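You operate a simulated robot arm through the tools that you are given. There is no shell and no other tool. Be economical: measure what you need, move in short steps, check, and stop when the job is done.

You are at the controls of a simulated two-armed robot. One attempt, no reset.

## Task
Take the pink drier tin from the rubber mat and leave it on the yellow bearing. Then take the red ring on the top of the steel table and put it away on the top of the fixture bench. Then put the blue oiler from the top of the steel table in the hd wash. Then put the digital level on the old blank plate. Then press the set one stop button three times. Then fetch the yellow pad and set it on top of the capsule carton. Then take the brown gasket on the top of the fixture bench and put it away on the top of the long shelf. The order counts. Set down upright: blue oiler, digital level.

Only the result counts: the job must be done as asked and must still hold three seconds after the hand-in. Knocking over, shifting, dropping, spilling or breaking anything else fails it.

## Robot
Two 7-joint arms with fingered hands on one trunk, on a base that drives. Base frame: it is fixed to the floor where the robot stands at the start and does not move with it; the origin is under the middle of the robot, x ahead of it, y to its left, z up; the surface under the hand at the start is at about z = 850. Lengths are in mm, angles in rad, forces in N, time in s.
The left shoulder is at the start at [40, 146, 1129], the right one opposite. With the tool pointing down near the work surface each hand reaches from about 320 to 720 mm from the robot's upright axis, wherever it stands, measured 20 degrees to its own side. Places, roughly: blue oiler (7x7x13 cm) [600, -3600, 900]; brown gasket (12x9x3 cm) [-2300, 5600, 900]; capsule carton [-7500, -3500, 500]; digital level [-5250, -3000, 500]; drier tin [500, 0, 750]; old blank plate [-2750, -1250, 750]; red ring (6x8x3 cm) [500, -3200, 900]; set one stop button [-5200, -4300, 1000]; top of the fixture bench [-2200, 5600, 800]; top of the long shelf (214x18 cm) [-7280, 3040, 800]; wash (18x20 cm) [420, -3540, 860]; yellow bearing (6x6x3 cm) [500, 0, 900]; yellow pad (5x4x3 cm) [-7300, -4700, 800]. Payload 4 kg a hand.
The TCP of each hand is the grasp point between the finger pads, 26 mm short of the fingertips. In the tool frame z runs along the fingers and y along their closing line. Largest opening 148 mm; the body of the gripper starts 73 mm behind the TCP. The gripper is a hand of 3 fingers: y runs from the thumb to the fingers, the wrist lies at [0, 0, -224] in the tool frame, and closing takes about 1.5 s.
Orientation is told as [roll, pitch, yaw] about the base's x, y, z axes, in that order, counted from this pose: with the fingers straight down and closing along the base's y, the tool's x points along the base's -x, its y along +y and its z along -z.

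## Interface
- The arms move only by the tool move_arm. It takes "left_series", "right_series" or both (then of equal length, played together; a hand with none holds still); each is text: rows parted by semicolons, each of 7 numbers parted by spaces: the closure in counts, from 0 (fully open) to 255 (shut), then the shift along the base's x, y, z in m, then the turn, a rotation vector about the base's x, y, z in rad. In form: claw x y z ax ay az; .... A call has 1 to 12 rows; each row shifts and turns the commanded pose from where the row before left it. Each row takes 0.2 s and may step no farther than 50 mm and 0.15 rad from the row before; otherwise, or with a gripper value out of range, the whole call is refused. A pose out of reach is approached as far as the arm can. The call stops where the force on the tool passes 40 N (or 10 N more than at its start, if that is more) or the arm is blocked; 0.2 s more then pass. The fingers move at their own pace (about 108 mm/s each) and stop on an object; they squeeze with about 30 N. The grip force told is the motor's: it shows also when the fingers shut on nothing. Time passes only in rows, and 0.2 s behind the last, so rows that do not move let the fingers close. The reply holds the time, the measured pose of the TCP, the force on the tool along the base axes, the opening and the grip force, in the units named above and with some noise, with the torque about the TCP (base axes, N m) and any sound that the robot's microphone picked up, and new pictures: "pictures" is both (left out), scene, wrist or none (wrist: the cameras of the hands that moved).
- Cameras (640 x 400 px; columns grow to the right, rows downward): "scene" is now at [106.3, -22.6, 1359.4]; the picture's right is [-0.23, -0.97, 0.00], its down [-0.53, 0.12, -0.84] and it looks along [0.82, -0.19, -0.55] (base axes); focal length 259 px, centre (320, 200). "left" rides on the left gripper at [-68, -39, -90] in its tool frame; the picture's right is [0.50, -0.87, 0.00], its down [0.65, 0.38, -0.65] and it looks along [0.57, 0.33, 0.76] (tool axes); focal length 222 px, centre (320, 200). "right" rides on the right gripper at [68, -39, -90] in its tool frame; the picture's right is [0.50, 0.87, 0.00], its down [-0.66, 0.38, -0.65] and it looks along [-0.57, 0.33, 0.76] (tool axes); focal length 222 px, centre (320, 200).
- raise_lower(by): slides the trunk up (or, below 0, down) by that many mm; the arms and the scene camera ride with it, the base frame stays. It gives what a move gives, with no picture.
- drive_base(legs): drives the robot by 1 to 6 legs, each [ahead, left, turn to the left] in mm, mm and rad, along the robot's own axes; the way and the turn of a leg run together, so that a leg with both is an arc; at most 1500 mm and 3.142 rad a leg. The arms and the cameras ride along, it lands a little off, and it stops where it bumps. It gives what a move gives, and a new picture of the scene camera.
- grasp_type(shape, hand): the hand has 3 fingers and takes this shape, open, in about a second: jaw (thumb against the fingers, like two jaws); tri (thumb and two fingers); tip (a fingertip pinch); poke (one finger out to press); point (the index stretched); flat (the hand flat); cup (the hand cupped); fist (a fist). The gripper value then closes the fingers along that shape, each until it touches; the sizes above hold for jaw. It gives what a move gives, with no picture.
- head_to(pan, tilt): turns the head with the scene camera to pan (to the left, within 1.501 rad either way) and tilt (down, from -0.506 to 1.204), counted from straight ahead of the robot. It gives what a move gives, and a new picture of the scene camera.
- measure_at(camera, pixels): for up to 12 pixels [column, row] of the newest picture of that camera ("zoom" is the newest enlarged one), the place [x, y, z] in the base frame of the surface seen there, good to about 3 mm. It takes no simulated time.
- enlarge(camera, box): a new picture of the part [left, top, right, bottom] of that camera's present view, enlarged. It takes no simulated time.
- finish_job(): hands the job in; it is judged then, once.

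Keep the steps short. Do not move on a guess: measure, check each grasp and each placing, and mend mistakes. In all there are 131 turns and 260 pictures (those below and enlarged ones count). Leave the grippers open and the arms clear of the work at the hand-in unless told otherwise, and finish with a single line.

The tools are called after ">>>" by a JSON object that holds its "op" and its "data". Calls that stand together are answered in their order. move_arm: Moves the arms, as the interface text tells. Its arguments: {"type":"object","properties":{"left_series":{"type":"string"},"right_series":{"type":"string"},"pictures":{"type":"string","enum":["both","scene","wrist","none"]}},"required":[]} The other tools are called the same way: raise_lower (by) slides the trunk up or down; grasp_type (shape, hand) gives the hand a shape; drive_base (legs) drives the base; head_to (pan, tilt) turns the head that bears the scene camera; measure_at (camera, pixels) gives the place of the surface under pixels of a picture; enlarge (camera, box) takes an enlarged picture of a part of a camera's view; finish_job () hands the job in.

At the start:

```text
clock: 0.0
left_ee_pos: [438.4, 107.4, 1098.4]
left_tcp_rot: [0.001, -0.001, 0.001]
left_force: [0.1, 0.3, 0.4]
left_ft_torque: [0.0, -0.01, 0.0]
left_gripper_width: 147.7
left_finger_force: 0.0
left_shape: jaw
right_ee_pos: [432.5, -288.8, 1154.4]
right_tcp_rot: [0.001, 0.001, 0.0]
right_force: [0.2, 0.4, 0.5]
right_ft_torque: [-0.05, 0.02, 0.0]
right_gripper_width: 148.3
right_finger_force: 0.1
right_shape: jaw
trunk travel left (down, up): [-300.0, 206.0]
robot x, y, heading: [0.0, -1.7, 0.002]
head pan, tilt: [-0.23, 0.578]
```

scene: 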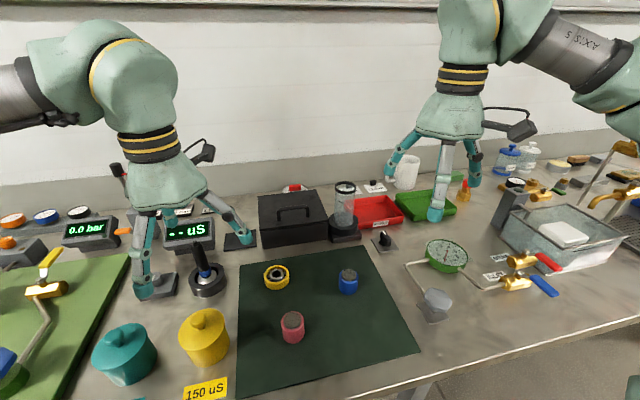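
right: 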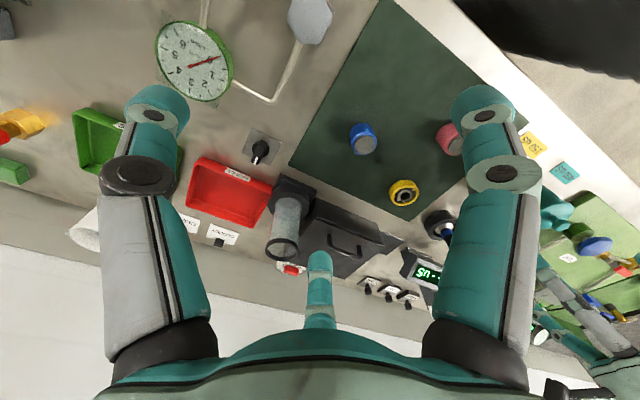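
left: 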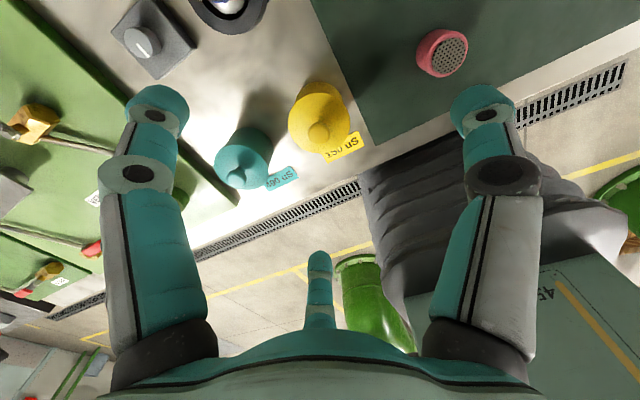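

I see the pink tin at about (292,326) and the yellow bearing at (276,276) on the green mat. I'll measure both and enlarge the area.

>>> {"op": "measure_at", "data": {"camera": "scene", "pixels": [[292, 318], [292, 335], [284, 322], [301, 322], [276, 270], [276, 277], [267, 276], [287, 276], [276, 287], [320, 340], [348, 275], [330, 290]]}}

>>> {"op": "enlarge", "data": {"camera": "scene", "box": [230, 240, 390, 360]}}

```text
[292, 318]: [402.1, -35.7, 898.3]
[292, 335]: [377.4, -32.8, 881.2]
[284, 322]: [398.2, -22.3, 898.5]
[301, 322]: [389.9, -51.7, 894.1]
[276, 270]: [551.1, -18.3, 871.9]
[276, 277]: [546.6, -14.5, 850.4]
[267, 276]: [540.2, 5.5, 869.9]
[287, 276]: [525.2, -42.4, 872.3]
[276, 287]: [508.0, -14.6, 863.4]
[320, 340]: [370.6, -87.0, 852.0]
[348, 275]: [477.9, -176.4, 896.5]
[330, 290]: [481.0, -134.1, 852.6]
```

```text
3.33 times, centred on (310, 300) of scene
```

zoom: 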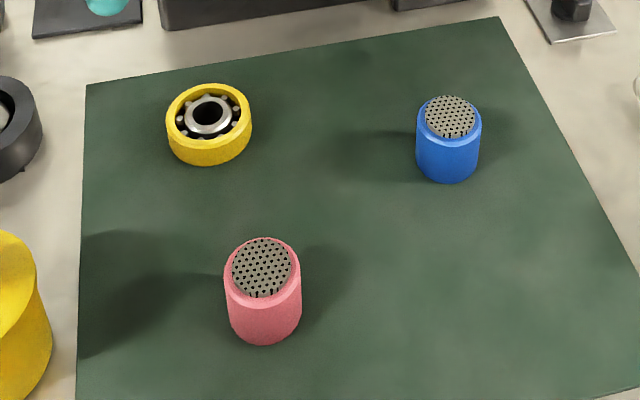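

The tin stands about 46 mm tall with its top at z≈898. The bearing top is at about 872. I'll refine both centres on the zoom picture.

>>> {"op": "measure_at", "data": {"camera": "zoom", "pixels": [[262, 243], [262, 293], [232, 268], [294, 268], [262, 267], [209, 88], [209, 137], [171, 114], [247, 114], [190, 118], [228, 118], [448, 118]]}}

```text
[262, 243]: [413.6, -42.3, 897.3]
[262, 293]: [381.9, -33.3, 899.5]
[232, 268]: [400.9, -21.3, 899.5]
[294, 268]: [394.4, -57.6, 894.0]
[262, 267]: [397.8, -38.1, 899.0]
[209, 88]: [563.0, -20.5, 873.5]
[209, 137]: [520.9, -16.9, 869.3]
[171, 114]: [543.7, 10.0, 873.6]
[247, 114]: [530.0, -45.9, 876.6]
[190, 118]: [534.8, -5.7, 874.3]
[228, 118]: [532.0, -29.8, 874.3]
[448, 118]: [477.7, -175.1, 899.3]
```

The tin centre is about (398,-38) and the bearing centre about (539,-18). The left hand goes above the tin at a safe height, partly closed.

>>> {"op": "move_arm", "data": {"left_series": "80 -0.0101 -0.0364 0 0 0 0;80 -0.0101 -0.0364 0 0 0 0;80 -0.0101 -0.0364 0 0 0 0;80 -0.0101 -0.0364 0 0 0 0;80 0 0 -0.045 0 0 0;80 0 0 -0.045 0 0 0;80 0 0 -0.04 0 0 0;80 0 0 0 0 0 0"}}

```text
clock: 1.8
left_ee_pos: [401.3, -37.6, 967.1]
left_tcp_rot: [0.001, 0.0, 0.002]
left_force: [0.3, 0.1, -0.9]
left_ft_torque: [0.03, 0.01, 0.01]
left_gripper_width: 102.0
left_finger_force: 0.1
left_shape: jaw
right_ee_pos: [432.3, -289.7, 1155.3]
right_tcp_rot: [0.0, 0.001, 0.0]
right_force: [0.3, 0.8, 0.5]
right_ft_torque: [-0.04, 0.01, -0.01]
right_gripper_width: 148.0
right_finger_force: 0.2
right_shape: jaw
trunk travel left (down, up): [-300.0, 206.0]
robot x, y, heading: [-0.2, -4.3, 0.0]
head pan, tilt: [-0.23, 0.578]
```

scene: 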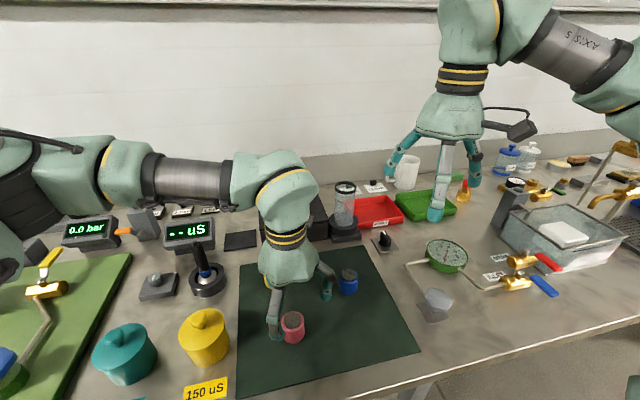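
left: 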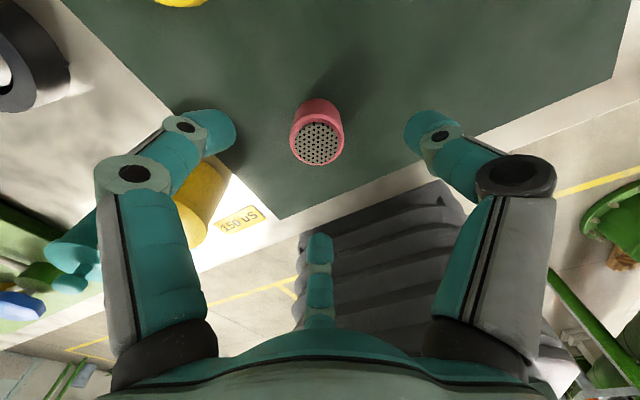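

The tin lies centred between the fingers. Lower 83 mm, then close on it.

>>> {"op": "move_arm", "data": {"left_series": "80 -0.002 0 -0.04 0 0 0;80 0 0 -0.03 0 0 0;80 0 0 -0.013 0 0 0;255 0 0 0 0 0 0;255 0 0 0 0 0 0;255 0 0 0 0 0 0;255 0 0 0 0 0 0;255 0 0 0 0 0 0;255 0 0 0 0 0 0", "pictures": "wrist"}}

```text
clock: 3.8
left_ee_pos: [397.2, -39.8, 886.2]
left_tcp_rot: [0.001, 0.001, 0.001]
left_force: [-1.0, 1.4, -0.8]
left_ft_torque: [-0.01, 0.01, 0.0]
left_gripper_width: 34.5
left_finger_force: 29.6
left_shape: jaw
right_ee_pos: [432.6, -289.6, 1154.6]
right_tcp_rot: [0.0, -0.001, 0.0]
right_force: [0.3, -0.6, 0.1]
right_ft_torque: [-0.01, -0.03, 0.01]
right_gripper_width: 148.1
right_finger_force: 0.0
right_shape: jaw
trunk travel left (down, up): [-300.0, 206.0]
robot x, y, heading: [-2.7, 1.4, -0.001]
head pan, tilt: [-0.23, 0.578]
```

left: 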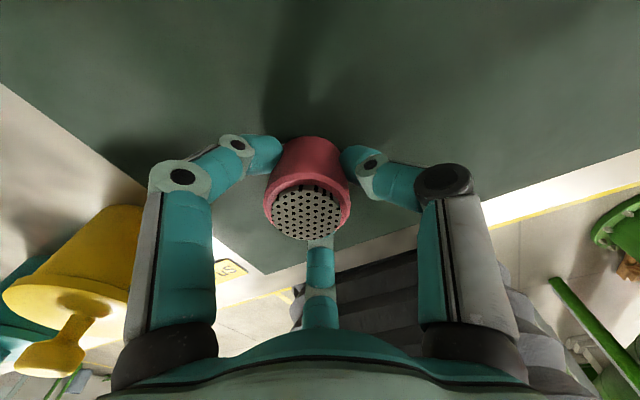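

The grip holds at 34.5 mm with 29.6 N. Lift 70 mm and carry the tin over the bearing: +141 in x, +21 in y.

>>> {"op": "move_arm", "data": {"left_series": "255 0 0 0.035 0 0 0;255 0 0 0.035 0 0 0;255 0.036 0.005 0 0 0 0;255 0.035 0.005 0 0 0 0;255 0.035 0.005 0 0 0 0;255 0.035 0.005 0 0 0 0;255 0 0 0 0 0 0;255 0 0 0 0 0 0"}}

```text
clock: 5.6
left_ee_pos: [535.2, -20.6, 957.0]
left_tcp_rot: [-0.001, -0.001, 0.0]
left_force: [-0.3, 0.2, -0.6]
left_ft_torque: [0.02, 0.01, 0.01]
left_gripper_width: 34.3
left_finger_force: 30.1
left_shape: jaw
right_ee_pos: [433.4, -290.0, 1155.5]
right_tcp_rot: [0.0, -0.001, -0.002]
right_force: [-0.1, 0.7, 0.2]
right_ft_torque: [0.02, 0.03, 0.0]
right_gripper_width: 147.8
right_finger_force: 0.0
right_shape: jaw
trunk travel left (down, up): [-300.0, 206.0]
robot x, y, heading: [-0.3, 0.7, 0.006]
head pan, tilt: [-0.23, 0.578]
```

scene: 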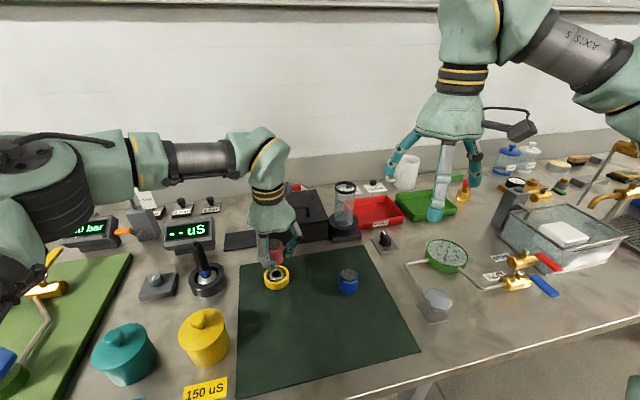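
left: 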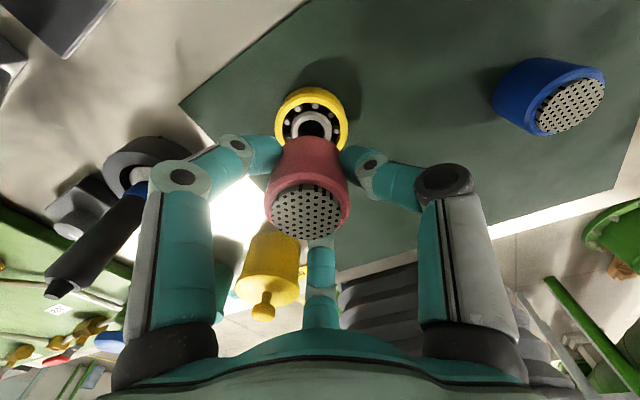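

The bearing is seen at (311,115) past the tin. I'll measure the tin rim and the bearing with the wrist camera.

>>> {"op": "measure_at", "data": {"camera": "left", "pixels": [[308, 186], [308, 232], [272, 210], [345, 210], [308, 208], [311, 95], [282, 118], [342, 118], [311, 118], [290, 100], [334, 100]]}}

```text
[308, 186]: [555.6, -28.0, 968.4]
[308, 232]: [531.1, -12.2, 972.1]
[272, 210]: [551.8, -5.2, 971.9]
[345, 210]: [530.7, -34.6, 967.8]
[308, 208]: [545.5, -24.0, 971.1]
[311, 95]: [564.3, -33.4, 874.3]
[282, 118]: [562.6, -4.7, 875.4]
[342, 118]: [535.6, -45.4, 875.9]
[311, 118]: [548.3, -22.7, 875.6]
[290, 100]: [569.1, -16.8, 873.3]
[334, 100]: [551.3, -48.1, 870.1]
```

The tin centre is ≈(542,-20) and the bearing centre ≈(541,-18), so they nearly line up. Lower about 47 mm in slowing steps.

>>> {"op": "move_arm", "data": {"left_series": "255 0 0.002 -0.02 0 0 0;255 0 0 -0.015 0 0 0;255 0 0 -0.006 0 0 0;255 0 0 -0.003 0 0 0;255 0 0 0 0 0 0", "pictures": "wrist"}}

```text
clock: 6.8
left_ee_pos: [536.5, -15.5, 913.5]
left_tcp_rot: [-0.001, 0.001, 0.002]
left_force: [-0.2, 0.2, -0.2]
left_ft_torque: [0.0, 0.02, -0.01]
left_gripper_width: 34.7
left_finger_force: 29.4
left_shape: jaw
right_ee_pos: [432.3, -289.5, 1155.2]
right_tcp_rot: [-0.001, 0.0, -0.001]
right_force: [-0.2, -0.6, -0.5]
right_ft_torque: [0.01, 0.01, 0.01]
right_gripper_width: 147.8
right_finger_force: 0.2
right_shape: jaw
trunk travel left (down, up): [-300.0, 206.0]
robot x, y, heading: [0.3, -0.4, 0.002]
head pan, tilt: [-0.23, 0.578]
```

left: 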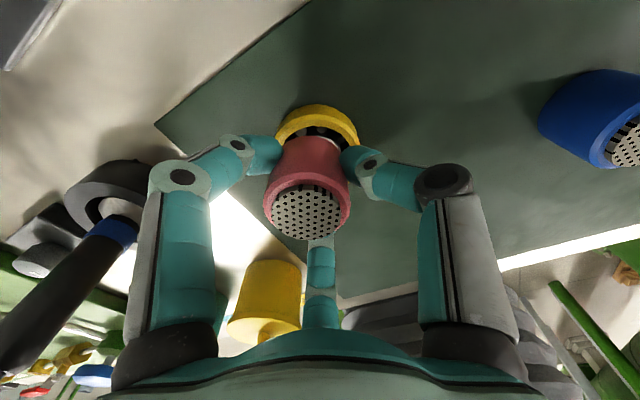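

No contact yet. Lower in 2 mm steps until the force shows it.

>>> {"op": "move_arm", "data": {"left_series": "255 0.002 -0.002 -0.002 0 0 0;255 0 0 -0.002 0 0 0;255 0 0 -0.001 0 0 0;255 0 0 0 0 0 0", "pictures": "wrist"}}

```text
clock: 7.8
left_ee_pos: [539.6, -16.9, 906.6]
left_tcp_rot: [-0.001, -0.001, 0.002]
left_force: [0.7, -0.3, 2.5]
left_ft_torque: [0.01, -0.08, 0.02]
left_gripper_width: 34.3
left_finger_force: 30.4
left_shape: jaw
right_ee_pos: [432.7, -289.6, 1156.1]
right_tcp_rot: [0.0, 0.0, 0.001]
right_force: [0.0, 0.0, -0.1]
right_ft_torque: [-0.01, 0.02, -0.01]
right_gripper_width: 148.2
right_finger_force: 0.1
right_shape: jaw
trunk travel left (down, up): [-300.0, 206.0]
robot x, y, heading: [0.8, 0.1, 0.007]
head pan, tilt: [-0.23, 0.578]
```

left: 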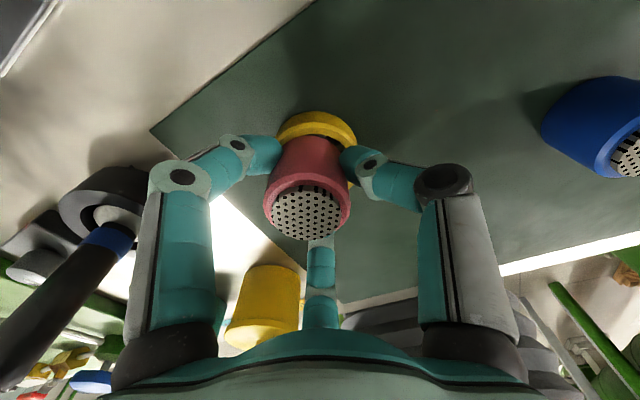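

Contact shows at 2.5 N. Open and lift straight up.

>>> {"op": "move_arm", "data": {"left_series": "100 0 0 0 0 0 0;100 0 0 0 0 0 0;100 0 0 0 0 0 0;100 0 0 0.03 0 0 0;100 0 0 0.045 0 0 0;100 0 0 0.045 0 0 0;100 0 0 0.045 0 0 0;100 0 0 0 0 0 0"}}

```text
clock: 9.6
left_ee_pos: [540.7, -14.9, 1072.7]
left_tcp_rot: [-0.001, 0.002, 0.002]
left_force: [0.4, 0.3, -0.2]
left_ft_torque: [-0.03, -0.02, 0.0]
left_gripper_width: 89.6
left_finger_force: 0.0
left_shape: jaw
right_ee_pos: [434.0, -289.4, 1156.1]
right_tcp_rot: [0.0, 0.003, 0.0]
right_force: [-0.7, -0.2, 0.1]
right_ft_torque: [0.01, 0.02, 0.05]
right_gripper_width: 148.1
right_finger_force: 0.1
right_shape: jaw
trunk travel left (down, up): [-300.0, 206.0]
robot x, y, heading: [2.3, 1.7, -0.003]
head pan, tilt: [-0.23, 0.578]
```

scene: 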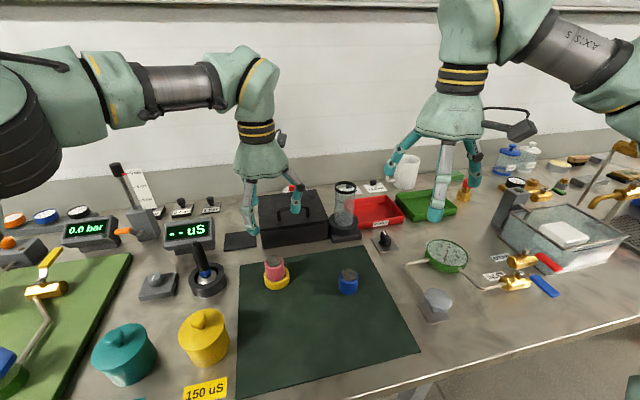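
left: 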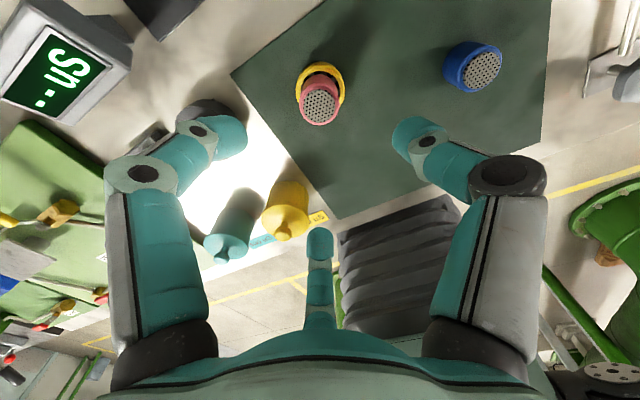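

The tin stands on the bearing. Next raise the left hand and look to the right with the head before driving.

>>> {"op": "move_arm", "data": {"left_series": "60 -0.03 0.03 0.03 0 0 0;60 -0.03 0.03 0.03 0 0 0;60 -0.03 0.03 0.03 0 0 0;60 -0.03 0.03 0 0 0 0", "pictures": "none"}}

>>> {"op": "head_to", "data": {"pan": -1.3, "tilt": 0.3}}

```text
refused: row 1 steps farther than a row can; nothing moved
```

```text
clock: 10.9
left_ee_pos: [539.5, -14.5, 1072.8]
left_tcp_rot: [-0.002, -0.001, 0.003]
left_force: [0.0, -1.1, 0.4]
left_ft_torque: [-0.02, 0.0, 0.01]
left_gripper_width: 89.5
left_finger_force: 0.1
left_shape: jaw
right_ee_pos: [432.6, -289.9, 1155.0]
right_tcp_rot: [0.0, 0.0, 0.0]
right_force: [-0.3, 0.4, -0.4]
right_ft_torque: [0.01, 0.0, 0.0]
right_gripper_width: 148.0
right_finger_force: 0.2
right_shape: jaw
trunk travel left (down, up): [-300.0, 206.0]
robot x, y, heading: [2.9, 0.3, -0.006]
head pan, tilt: [-1.3, 0.3]
```

scene: 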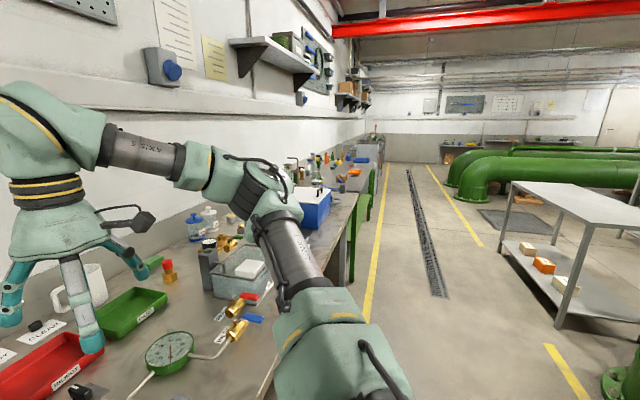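

The aisle runs along the bench to -y. I'll measure some of the aisle's limits.

>>> {"op": "measure_at", "data": {"camera": "scene", "pixels": [[357, 192], [350, 275], [515, 185], [497, 250], [560, 325], [375, 150], [360, 150], [320, 190], [612, 380], [460, 180], [380, 230], [440, 250]]}}

>>> {"op": "enlarge", "data": {"camera": "scene", "box": [270, 110, 450, 220]}}

>>> {"op": "move_arm", "data": {"left_series": "60 -0.03 0.03 0.02 0 0 0;60 -0.03 0.03 0.02 0 0 0;60 -0.03 0.03 0.02 0 0 0;60 -0.03 0.03 0.02 0 0 0;60 -0.03 0.03 0 0 0 0", "pictures": "none"}}

```text
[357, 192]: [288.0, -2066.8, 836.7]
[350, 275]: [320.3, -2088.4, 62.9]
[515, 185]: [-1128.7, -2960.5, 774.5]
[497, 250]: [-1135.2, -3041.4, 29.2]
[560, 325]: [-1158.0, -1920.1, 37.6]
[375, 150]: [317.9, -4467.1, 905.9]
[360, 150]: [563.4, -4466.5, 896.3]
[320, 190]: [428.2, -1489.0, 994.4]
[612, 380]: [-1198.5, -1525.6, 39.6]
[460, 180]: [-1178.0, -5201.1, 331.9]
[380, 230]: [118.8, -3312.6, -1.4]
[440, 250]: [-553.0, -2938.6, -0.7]
```

```text
3.56 times, centred on (360, 165) of scene
```

zoom: 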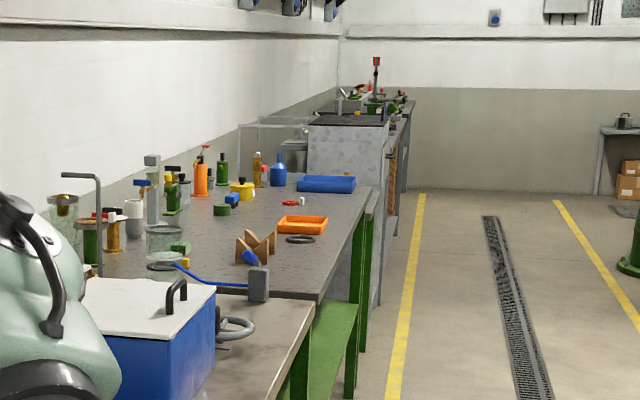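

```text
clock: 12.1
left_ee_pos: [388.5, 135.6, 1147.8]
left_tcp_rot: [0.0, -0.003, 0.0]
left_force: [-0.6, -0.6, 0.4]
left_ft_torque: [0.01, 0.01, -0.03]
left_gripper_width: 113.0
left_finger_force: 0.0
left_shape: jaw
right_ee_pos: [432.3, -288.3, 1155.1]
right_tcp_rot: [-0.001, 0.0, 0.0]
right_force: [0.7, 0.3, -0.3]
right_ft_torque: [-0.01, -0.04, -0.03]
right_gripper_width: 148.1
right_finger_force: 0.0
right_shape: jaw
trunk travel left (down, up): [-300.0, 206.0]
robot x, y, heading: [-1.6, -0.4, 0.001]
head pan, tilt: [-1.3, 0.3]
```

The steel table lies ahead with its front edge at x≈290. Back off 350 mm, then drive right to about y=-3350.

>>> {"op": "drive_base", "data": {"legs": [[-350, 0, 0], [0, -1500, 0], [0, -1500, 0], [0, -350, 0]]}}

>>> {"op": "head_to", "data": {"pan": 0, "tilt": 0.45}}

```text
clock: 30.5
left_ee_pos: [19.6, -3259.9, 1149.0]
left_tcp_rot: [0.0, -0.001, -0.031]
left_force: [1.3, -0.2, -0.1]
left_ft_torque: [-0.03, -0.02, -0.01]
left_gripper_width: 113.0
left_finger_force: 0.1
left_shape: jaw
right_ee_pos: [51.1, -3684.2, 1154.7]
right_tcp_rot: [0.001, 0.0, -0.029]
right_force: [-0.1, 0.7, 0.4]
right_ft_torque: [0.03, 0.03, -0.02]
right_gripper_width: 148.1
right_finger_force: 0.0
right_shape: jaw
trunk travel left (down, up): [-300.0, 206.0]
robot x, y, heading: [-374.7, -3382.8, -0.026]
head pan, tilt: [-1.3, 0.3]
```

scene: 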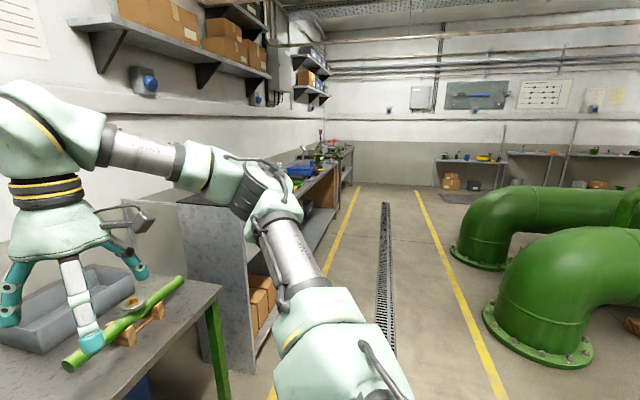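

```text
clock: 31.9
left_ee_pos: [20.2, -3260.9, 1149.8]
left_tcp_rot: [-0.001, 0.0, -0.03]
left_force: [0.7, -0.1, 0.0]
left_ft_torque: [0.0, -0.03, 0.0]
left_gripper_width: 113.0
left_finger_force: 0.1
left_shape: jaw
right_ee_pos: [51.4, -3684.8, 1154.1]
right_tcp_rot: [0.0, 0.0, -0.03]
right_force: [-0.4, 0.4, -1.0]
right_ft_torque: [0.01, 0.02, -0.03]
right_gripper_width: 147.9
right_finger_force: 0.1
right_shape: jaw
trunk travel left (down, up): [-300.0, 206.0]
robot x, y, heading: [-372.1, -3380.2, -0.03]
head pan, tilt: [0.0, 0.45]
```

scene: 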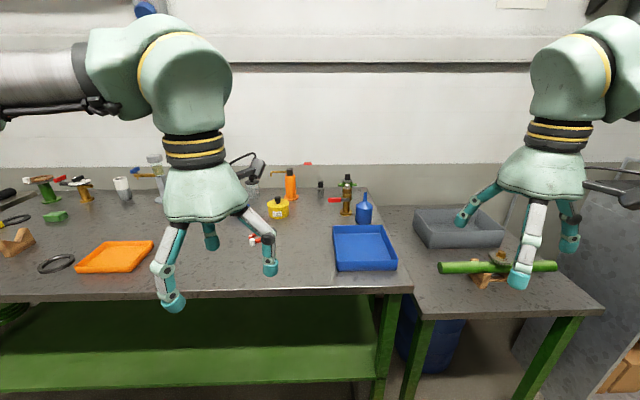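

I see a blue bottle (364,208), a blue tray (365,247) and something red at (258,238). I'll enlarge and measure them.

>>> {"op": "measure_at", "data": {"camera": "scene", "pixels": [[255, 237], [364, 210], [335, 230], [383, 227], [336, 269], [394, 268], [365, 250], [115, 255], [280, 210]]}}

>>> {"op": "enlarge", "data": {"camera": "scene", "box": [230, 160, 410, 280]}}

```text
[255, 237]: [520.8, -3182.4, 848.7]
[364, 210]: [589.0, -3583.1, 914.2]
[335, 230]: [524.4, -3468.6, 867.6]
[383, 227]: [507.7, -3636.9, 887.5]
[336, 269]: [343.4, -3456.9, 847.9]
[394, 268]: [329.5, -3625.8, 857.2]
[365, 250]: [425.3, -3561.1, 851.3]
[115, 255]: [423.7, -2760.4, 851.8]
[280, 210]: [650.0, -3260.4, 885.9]
```

```text
3.33 times, centred on (320, 220) of scene
```

zoom: 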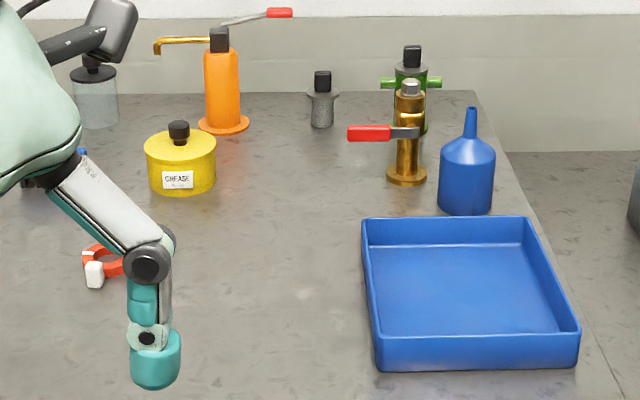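

The blue tray is the wash and the red ring lies near (505,-3190). Drive forward 380 mm and straighten.

>>> {"op": "drive_base", "data": {"legs": [[370, 10, 0.03]]}}

>>> {"op": "head_to", "data": {"pan": 0.2, "tilt": 0.65}}

```text
clock: 34.3
left_ee_pos: [392.0, -3249.4, 1149.5]
left_tcp_rot: [0.001, -0.001, -0.006]
left_force: [0.9, -0.3, 0.1]
left_ft_torque: [-0.03, -0.04, 0.02]
left_gripper_width: 112.9
left_finger_force: 0.1
left_shape: jaw
right_ee_pos: [432.1, -3673.5, 1154.8]
right_tcp_rot: [-0.001, -0.001, -0.006]
right_force: [0.4, -0.7, -0.5]
right_ft_torque: [0.0, 0.02, -0.01]
right_gripper_width: 147.9
right_finger_force: 0.1
right_shape: jaw
trunk travel left (down, up): [-300.0, 206.0]
robot x, y, heading: [6.1, -3379.4, -0.006]
head pan, tilt: [0.0, 0.45]
```

scene: 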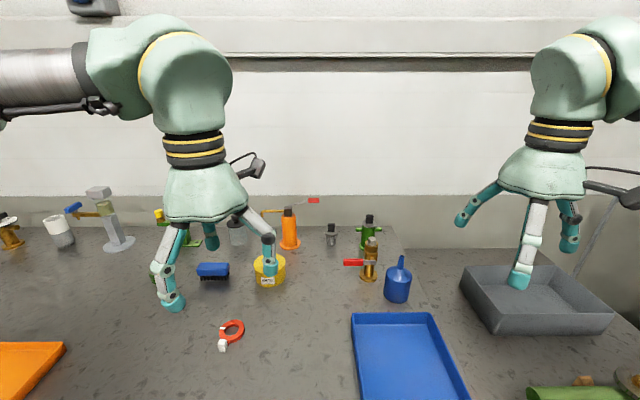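

```text
clock: 35.1
left_ee_pos: [392.3, -3249.6, 1149.1]
left_tcp_rot: [0.001, 0.0, -0.006]
left_force: [-0.5, 0.1, -0.6]
left_ft_torque: [0.0, -0.02, 0.01]
left_gripper_width: 112.9
left_finger_force: 0.1
left_shape: jaw
right_ee_pos: [432.5, -3672.3, 1153.8]
right_tcp_rot: [0.0, 0.0, -0.005]
right_force: [0.5, 0.1, 0.8]
right_ft_torque: [-0.01, 0.0, -0.01]
right_gripper_width: 148.1
right_finger_force: 0.0
right_shape: jaw
trunk travel left (down, up): [-300.0, 206.0]
robot x, y, heading: [-0.3, -3380.8, -0.013]
head pan, tilt: [0.201, 0.649]
```

scene: 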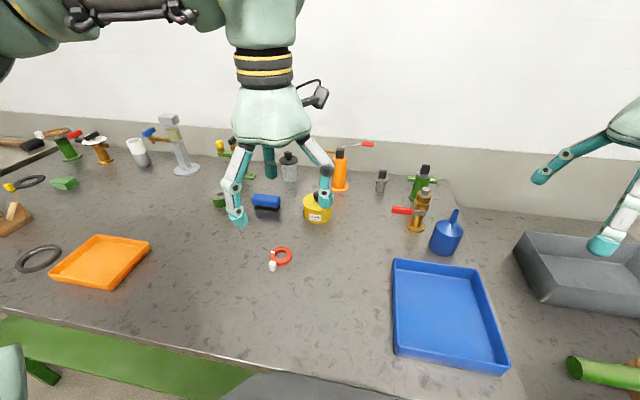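

The ring is clear at (281,258). I'll enlarge to see its shape.

>>> {"op": "enlarge", "data": {"camera": "scene", "box": [250, 230, 314, 270]}}

>>> {"op": "measure_at", "data": {"camera": "zoom", "pixels": [[310, 280], [310, 180], [230, 360], [400, 270], [310, 380], [240, 260], [230, 330], [230, 390], [310, 230]]}}

```text
10.00 times, centred on (282, 250) of scene
```

zoom: 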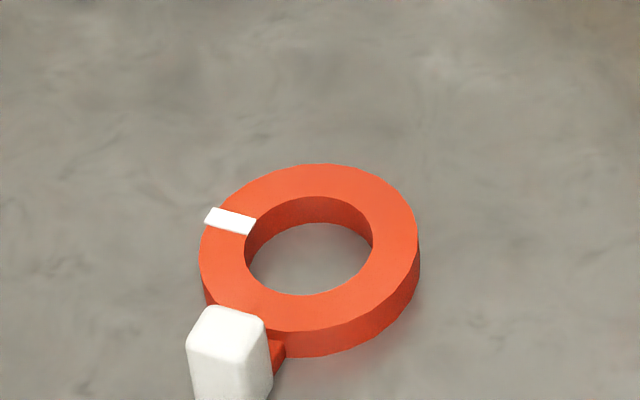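

```text
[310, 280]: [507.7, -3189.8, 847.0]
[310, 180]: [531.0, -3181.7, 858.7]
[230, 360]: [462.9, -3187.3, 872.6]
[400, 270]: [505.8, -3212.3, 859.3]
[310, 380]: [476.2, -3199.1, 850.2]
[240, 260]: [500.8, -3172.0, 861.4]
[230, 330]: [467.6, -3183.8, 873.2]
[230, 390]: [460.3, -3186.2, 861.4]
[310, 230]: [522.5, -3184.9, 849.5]
```

The ring's top is at z≈860, its centre near (509,-3190), with the white block toward -x. The left hand moves above it.

>>> {"op": "move_arm", "data": {"left_series": "70 0.039 0.02 0 0 0 0;70 0.039 0.02 0 0 0 0;70 0.039 0.02 0 0 0 0;70 0 0 -0.045 0 0 0;70 0 0 -0.045 0 0 0;70 0 0 -0.045 0 0 0;70 0 0 -0.045 0 0 0;70 0 0 0 0 0 0"}}

```text
clock: 36.9
left_ee_pos: [508.8, -3189.4, 975.9]
left_tcp_rot: [0.0, -0.003, -0.006]
left_force: [0.5, 0.1, -0.6]
left_ft_torque: [0.01, -0.04, -0.01]
left_gripper_width: 107.5
left_finger_force: 0.0
left_shape: jaw
right_ee_pos: [431.3, -3673.6, 1155.0]
right_tcp_rot: [0.0, -0.001, -0.009]
right_force: [-0.1, -0.6, 0.3]
right_ft_torque: [0.01, 0.02, 0.01]
right_gripper_width: 148.0
right_finger_force: 0.1
right_shape: jaw
trunk travel left (down, up): [-300.0, 206.0]
robot x, y, heading: [-1.0, -3382.4, -0.01]
head pan, tilt: [0.201, 0.649]
```

scene: 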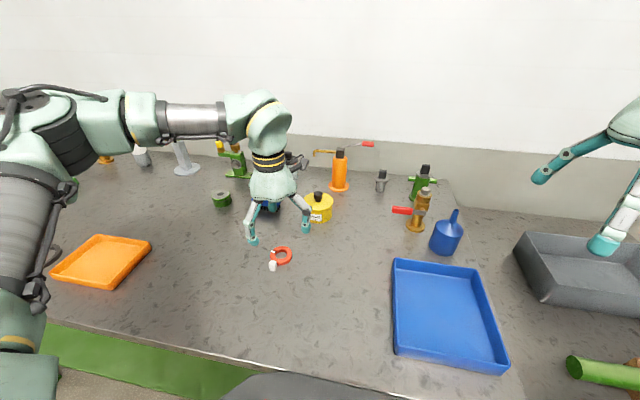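
left: 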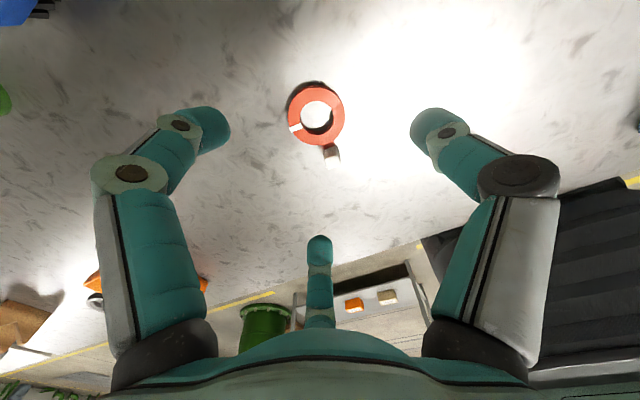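

I'll measure the ring edges in the wrist view.

>>> {"op": "measure_at", "data": {"camera": "left", "pixels": [[292, 118], [341, 118], [317, 90], [318, 142], [295, 100], [335, 98], [333, 153]]}}

```text
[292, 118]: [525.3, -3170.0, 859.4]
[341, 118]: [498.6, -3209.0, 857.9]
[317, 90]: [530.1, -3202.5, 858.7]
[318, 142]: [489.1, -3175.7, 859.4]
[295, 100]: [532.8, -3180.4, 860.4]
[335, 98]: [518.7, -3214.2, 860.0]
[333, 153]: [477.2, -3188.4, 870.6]
```

The ring centre is ≈(511,-3189). Descend to TCP z≈878 and close.

>>> {"op": "move_arm", "data": {"left_series": "70 0.002 0 -0.045 0 0 0;70 0 0 -0.035 0 0 0;70 0 0 -0.012 0 0 0;70 0 0 -0.006 0 0 0;255 0 0 0 0 0 0;255 0 0 0 0 0 0;255 0 0 0 0 0 0;255 0 0 0 0 0 0;255 0 0 0 0 0 0;255 0 0 0 0 0 0", "pictures": "wrist"}}

```text
clock: 39.1
left_ee_pos: [510.8, -3188.4, 873.4]
left_tcp_rot: [0.0, 0.0, -0.008]
left_force: [-4.6, 2.3, 5.5]
left_ft_torque: [0.24, 0.32, 0.14]
left_gripper_width: 13.3
left_finger_force: 30.2
left_shape: jaw
right_ee_pos: [431.7, -3673.2, 1155.5]
right_tcp_rot: [0.0, -0.001, -0.008]
right_force: [-0.7, 0.3, 0.8]
right_ft_torque: [0.01, 0.02, 0.05]
right_gripper_width: 147.9
right_finger_force: 0.0
right_shape: jaw
trunk travel left (down, up): [-300.0, 206.0]
robot x, y, heading: [4.7, -3383.0, -0.011]
head pan, tilt: [0.201, 0.649]
```

left: 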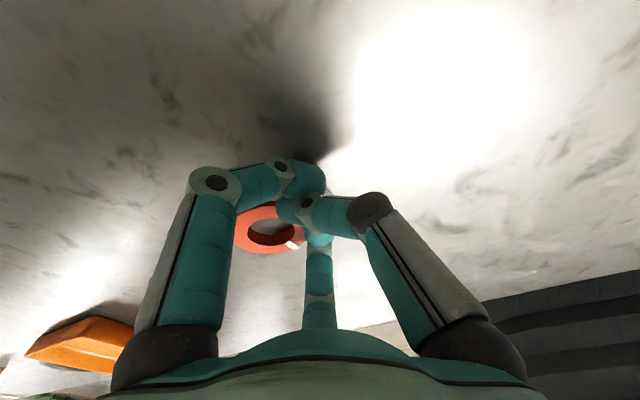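

The ring slipped round; the opening is 13 mm, so perhaps the white block is gripped. I'll look closer.

>>> {"op": "enlarge", "data": {"camera": "left", "box": [200, 140, 400, 280]}}

>>> {"op": "enlarge", "data": {"camera": "scene", "box": [230, 190, 340, 280]}}

```text
2.86 times, centred on (300, 210) of left
```

zoom: 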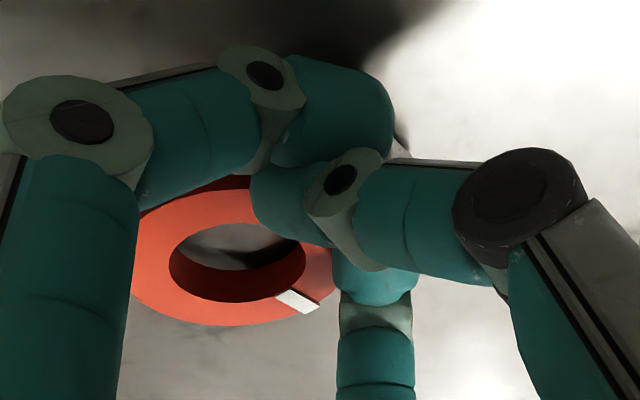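

```text
4.44 times, centred on (285, 235) of scene
```

zoom: 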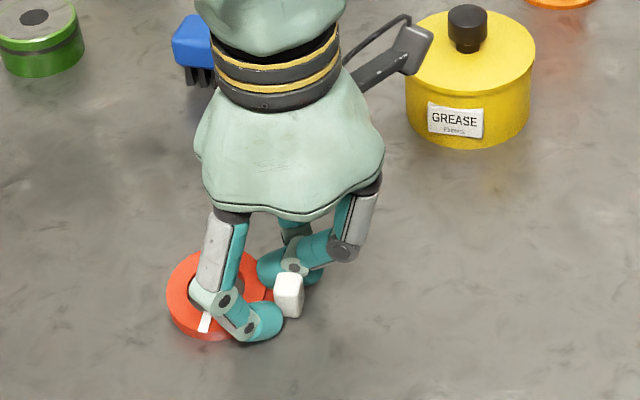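

The fingers hold the narrow neck between ring and block, poorly. Open gently, rise and look again.

>>> {"op": "move_arm", "data": {"left_series": "200 0 0 0 0 0 0;150 0 0 0 0 0 0;120 0 0 0 0 0 0;120 0 0 0 0 0 0;100 0 0 0.03 0 0 0;100 0 0 0.04 0 0 0;100 0 0 0.04 0 0 0;100 0 0 0 0 0 0"}}

>>> {"op": "measure_at", "data": {"camera": "left", "pixels": [[300, 118], [320, 118]]}}

```text
clock: 40.9
left_ee_pos: [513.5, -3189.4, 982.2]
left_tcp_rot: [0.001, 0.003, -0.007]
left_force: [-0.1, 0.1, -0.3]
left_ft_torque: [-0.03, -0.01, 0.03]
left_gripper_width: 89.7
left_finger_force: 0.1
left_shape: jaw
right_ee_pos: [433.1, -3673.5, 1154.0]
right_tcp_rot: [0.0, 0.0, -0.009]
right_force: [0.1, -0.9, -0.1]
right_ft_torque: [-0.01, -0.02, 0.0]
right_gripper_width: 147.9
right_finger_force: 0.1
right_shape: jaw
trunk travel left (down, up): [-300.0, 206.0]
robot x, y, heading: [-0.2, -3376.8, -0.008]
head pan, tilt: [0.201, 0.649]
```

scene: 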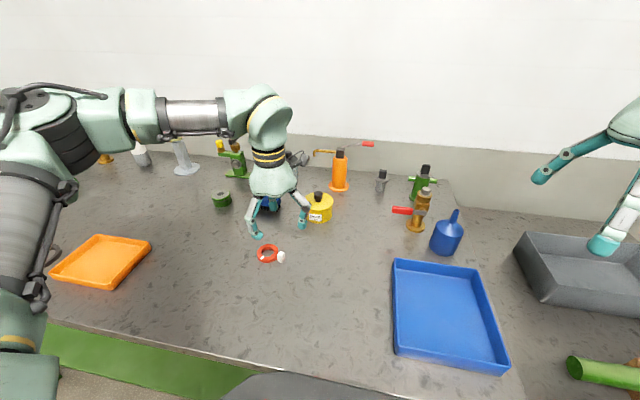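
left: 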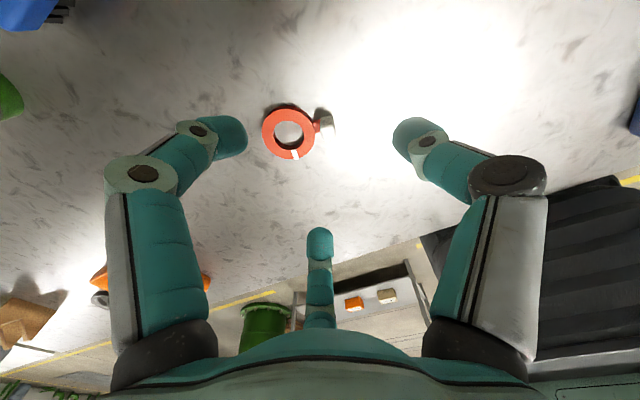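

```text
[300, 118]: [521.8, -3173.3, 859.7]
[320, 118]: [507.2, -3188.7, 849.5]
```

Next I'll measure the ring and its white block.

>>> {"op": "enlarge", "data": {"camera": "left", "box": [250, 90, 346, 170]}}

>>> {"op": "measure_at", "data": {"camera": "left", "pixels": [[265, 132], [313, 132], [289, 108], [289, 157], [326, 118], [326, 125], [326, 132], [322, 125], [331, 125]]}}

```text
5.00 times, centred on (298, 130) of left
```

zoom: 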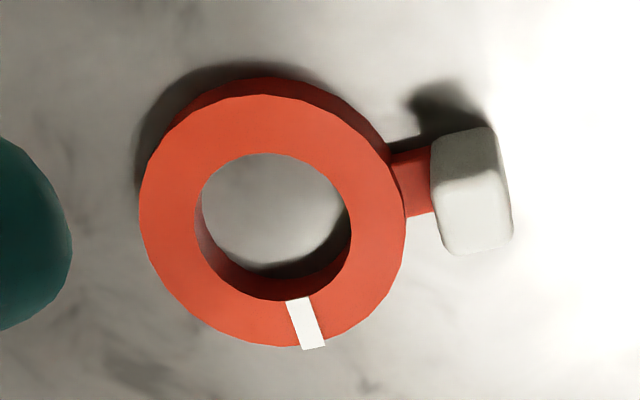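

```text
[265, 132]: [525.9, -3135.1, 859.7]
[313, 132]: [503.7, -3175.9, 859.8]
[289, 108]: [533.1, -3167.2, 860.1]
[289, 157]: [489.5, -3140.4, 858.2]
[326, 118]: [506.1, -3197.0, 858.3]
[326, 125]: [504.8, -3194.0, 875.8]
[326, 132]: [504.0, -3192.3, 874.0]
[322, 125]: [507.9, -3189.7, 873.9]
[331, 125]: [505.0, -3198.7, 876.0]
```

The ring centre is now ≈(513,-3154), and the white block, 26 mm tall and about 13 mm wide, is at ≈(502,-3195). The best grip is across the block, so I'll turn the left hand +1.33 rad in yaw above it.

>>> {"op": "move_arm", "data": {"left_series": "100 -0.0115 -0.0055 0 0 0 0.148;100 0 0 0 0 0 0.148;100 0 0 0 0 0 0.148;100 0 0 0 0 0 0.148;100 0 0 0 0 0 0.148;100 0 0 0 0 0 0.148;100 0 0 0 0 0 0.148;100 0 0 0 0 0 0.148;100 0 0 0 0 0 0.148;100 0 0 0 0 0 0;100 0 0 0 0 0 0"}}

```text
clock: 43.3
left_ee_pos: [500.5, -3196.0, 981.6]
left_tcp_rot: [0.0, -0.001, 1.328]
left_force: [-0.5, -0.6, 0.2]
left_ft_torque: [0.01, 0.04, 0.04]
left_gripper_width: 89.2
left_finger_force: 0.1
left_shape: jaw
right_ee_pos: [431.8, -3673.1, 1155.0]
right_tcp_rot: [0.001, 0.0, -0.006]
right_force: [0.0, 0.2, -0.1]
right_ft_torque: [0.01, 0.0, -0.03]
right_gripper_width: 147.9
right_finger_force: 0.0
right_shape: jaw
trunk travel left (down, up): [-300.0, 206.0]
robot x, y, heading: [3.4, -3378.8, -0.008]
head pan, tilt: [0.201, 0.649]
```

scene: 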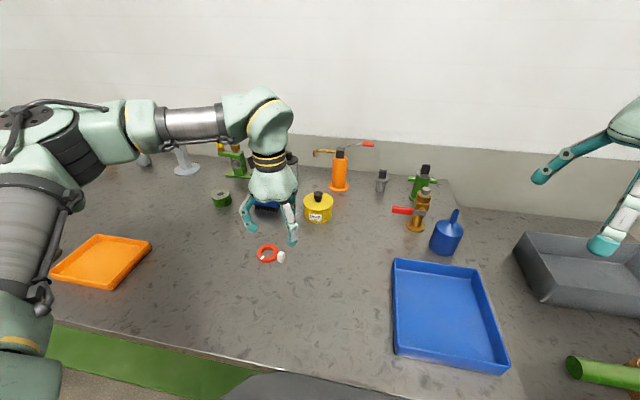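
left: 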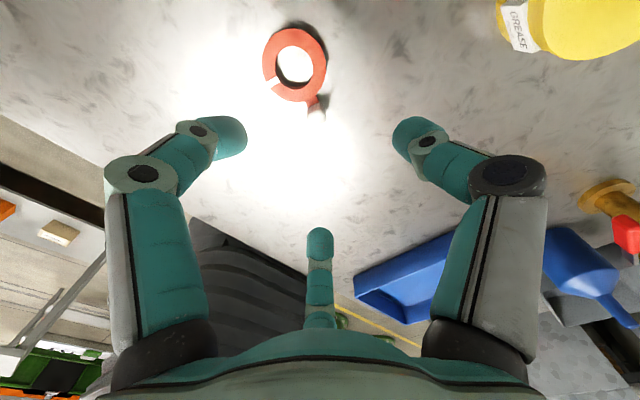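

The wrist picture shows three spread fingers in jaw shape, so a two-fingered pinch would suit this block better. I'll set the left hand to "tip" and look.

>>> {"op": "grasp_type", "data": {"shape": "tip", "hand": "left"}}

>>> {"op": "move_arm", "data": {"left_series": "0 0 0 0 0 0 0;0 0 0 0 0 0 0", "pictures": "wrist"}}

>>> {"op": "move_arm", "data": {"left_series": "255 0 0 0 0 0 0;255 0 0 0 0 0 0;255 0 0 0 0 0 0;255 0 0 0 0 0 0;255 0 0 0 0 0 0;255 0 0 0 0 0 0;255 0 0 0 0 0 0", "pictures": "wrist"}}

```text
clock: 44.2
left_ee_pos: [499.9, -3193.8, 982.3]
left_tcp_rot: [0.0, 0.002, 1.326]
left_force: [-0.8, -0.2, -0.1]
left_ft_torque: [0.03, -0.04, -0.02]
left_gripper_width: 148.1
left_finger_force: 0.1
left_shape: tip
right_ee_pos: [432.5, -3673.2, 1156.0]
right_tcp_rot: [0.001, 0.001, -0.007]
right_force: [0.3, -0.6, -0.4]
right_ft_torque: [-0.02, 0.03, 0.02]
right_gripper_width: 148.0
right_finger_force: 0.1
right_shape: jaw
trunk travel left (down, up): [-300.0, 206.0]
robot x, y, heading: [0.2, -3379.9, -0.009]
head pan, tilt: [0.201, 0.649]
```

```text
clock: 44.8
left_ee_pos: [499.6, -3196.3, 981.7]
left_tcp_rot: [0.001, -0.001, 1.324]
left_force: [0.2, 0.5, -0.4]
left_ft_torque: [-0.01, 0.02, -0.01]
left_gripper_width: 147.7
left_finger_force: 0.2
left_shape: tip
right_ee_pos: [432.5, -3673.4, 1154.2]
right_tcp_rot: [0.0, 0.0, -0.007]
right_force: [0.2, 0.5, 0.8]
right_ft_torque: [0.0, 0.02, 0.01]
right_gripper_width: 147.8
right_finger_force: 0.0
right_shape: jaw
trunk travel left (down, up): [-300.0, 206.0]
robot x, y, heading: [5.2, -3378.0, -0.005]
head pan, tilt: [0.201, 0.649]
```

left: 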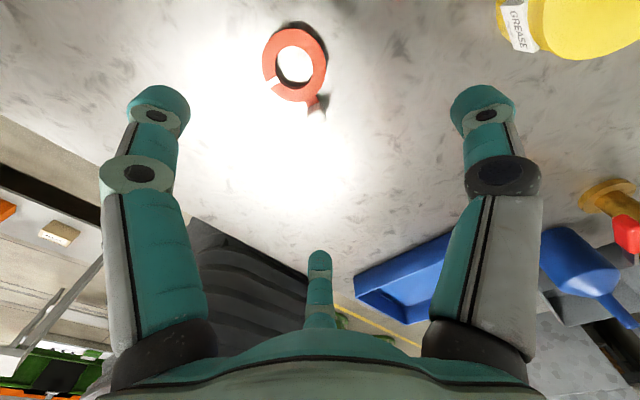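

```text
clock: 46.4
left_ee_pos: [501.4, -3194.9, 981.8]
left_tcp_rot: [0.001, -0.001, 1.324]
left_force: [0.8, 0.1, -0.2]
left_ft_torque: [-0.02, -0.02, -0.03]
left_gripper_width: 0.0
left_finger_force: 29.3
left_shape: tip
right_ee_pos: [432.7, -3672.6, 1154.7]
right_tcp_rot: [-0.001, -0.001, -0.008]
right_force: [-0.3, -0.2, -0.5]
right_ft_torque: [0.02, -0.02, 0.04]
right_gripper_width: 147.9
right_finger_force: 0.0
right_shape: jaw
trunk travel left (down, up): [-300.0, 206.0]
robot x, y, heading: [3.5, -3380.5, -0.009]
head pan, tilt: [0.201, 0.649]
```

left: 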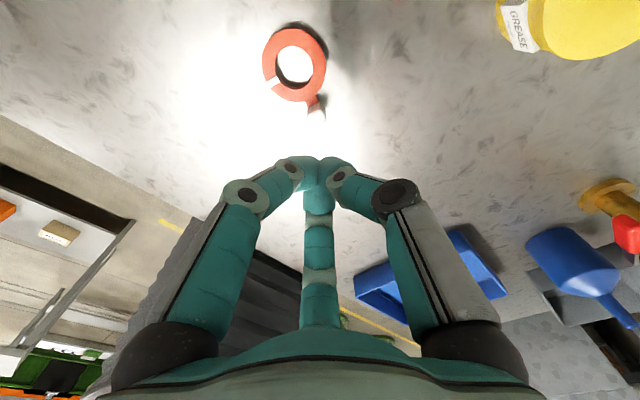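

In "tip" shape the three fingertips meet at (320,175). I'll measure where that is relative to the TCP.

>>> {"op": "measure_at", "data": {"camera": "left", "pixels": [[320, 165], [320, 185], [305, 168], [336, 168], [318, 200], [240, 190], [395, 195], [296, 60], [314, 106]]}}

```text
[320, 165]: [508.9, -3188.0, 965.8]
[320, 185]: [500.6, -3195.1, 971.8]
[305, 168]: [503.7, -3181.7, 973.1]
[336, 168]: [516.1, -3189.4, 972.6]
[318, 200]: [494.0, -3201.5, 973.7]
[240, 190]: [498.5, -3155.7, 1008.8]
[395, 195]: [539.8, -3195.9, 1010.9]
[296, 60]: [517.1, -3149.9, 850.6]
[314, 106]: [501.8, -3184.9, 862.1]
```

The fingertips come from three sides: thumb at tool -y, the others at about ±x. With yaw -0.25 the thumb faces the block's outer side and the other two close behind it past the ring. I'll open and rotate to that.

>>> {"op": "move_arm", "data": {"left_series": "0 0 0 0 0 0 -0.145;0 0 0 0 0 0 -0.145;0 0 0 0 0 0 -0.145;0 0 0 0 0 0 -0.145;0 0 0 0 0 0 -0.145;0 0 0 0 0 0 -0.145;0 0 0 0 0 0 -0.145;0 0 0 0 0 0 -0.145;0 0 0 0 0 0 -0.145;0 0 0 0 0 0 -0.145;0 0.001 -0.002 0 0 0 -0.125;0 0 0 0 0 0 0", "pictures": "wrist"}}

```text
clock: 49.0
left_ee_pos: [502.0, -3196.3, 980.7]
left_tcp_rot: [0.001, 0.001, -0.252]
left_force: [0.1, -0.9, 0.3]
left_ft_torque: [-0.03, 0.05, 0.0]
left_gripper_width: 147.9
left_finger_force: 0.1
left_shape: tip
right_ee_pos: [433.1, -3672.4, 1156.0]
right_tcp_rot: [-0.001, 0.0, -0.006]
right_force: [0.3, 0.2, 0.5]
right_ft_torque: [0.0, 0.02, 0.05]
right_gripper_width: 148.0
right_finger_force: 0.1
right_shape: jaw
trunk travel left (down, up): [-300.0, 206.0]
robot x, y, heading: [2.2, -3376.8, -0.013]
head pan, tilt: [0.201, 0.649]
```

left: 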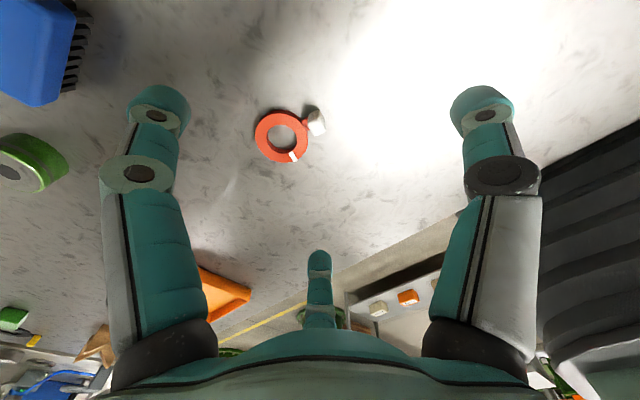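

The ring lies in the gap between the finger pair. Descend to TCP z≈880 with the fingers at 90 mm, then close.

>>> {"op": "move_arm", "data": {"left_series": "80 0 0 -0.04 0 0 0;80 0 0 -0.04 0 0 0;80 0 0 -0.012 0 0 0;80 0 0 -0.006 0 0 0;80 0 0 0 0 0 0"}}

```text
clock: 50.2
left_ee_pos: [501.0, -3194.6, 883.5]
left_tcp_rot: [-0.001, -0.001, -0.249]
left_force: [0.3, 0.1, -0.4]
left_ft_torque: [-0.01, -0.01, -0.02]
left_gripper_width: 102.1
left_finger_force: 0.2
left_shape: tip
right_ee_pos: [433.8, -3673.0, 1155.7]
right_tcp_rot: [0.001, 0.0, -0.008]
right_force: [0.6, 0.6, -0.4]
right_ft_torque: [-0.01, 0.01, -0.01]
right_gripper_width: 147.9
right_finger_force: 0.1
right_shape: jaw
trunk travel left (down, up): [-300.0, 206.0]
robot x, y, heading: [0.6, -3382.0, -0.007]
head pan, tilt: [0.201, 0.649]
```

scene: 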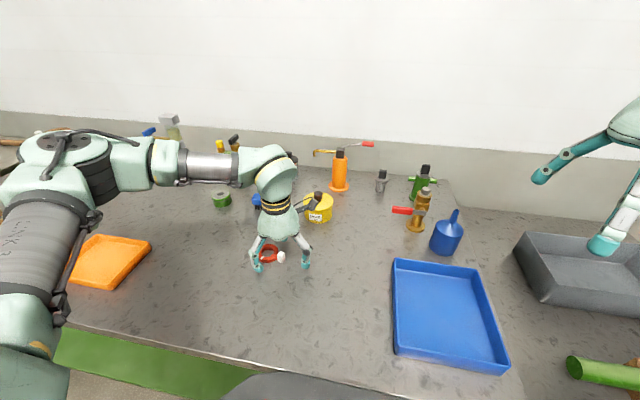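
left: 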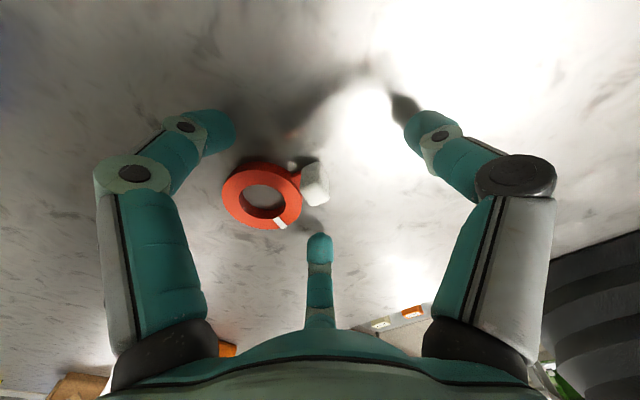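

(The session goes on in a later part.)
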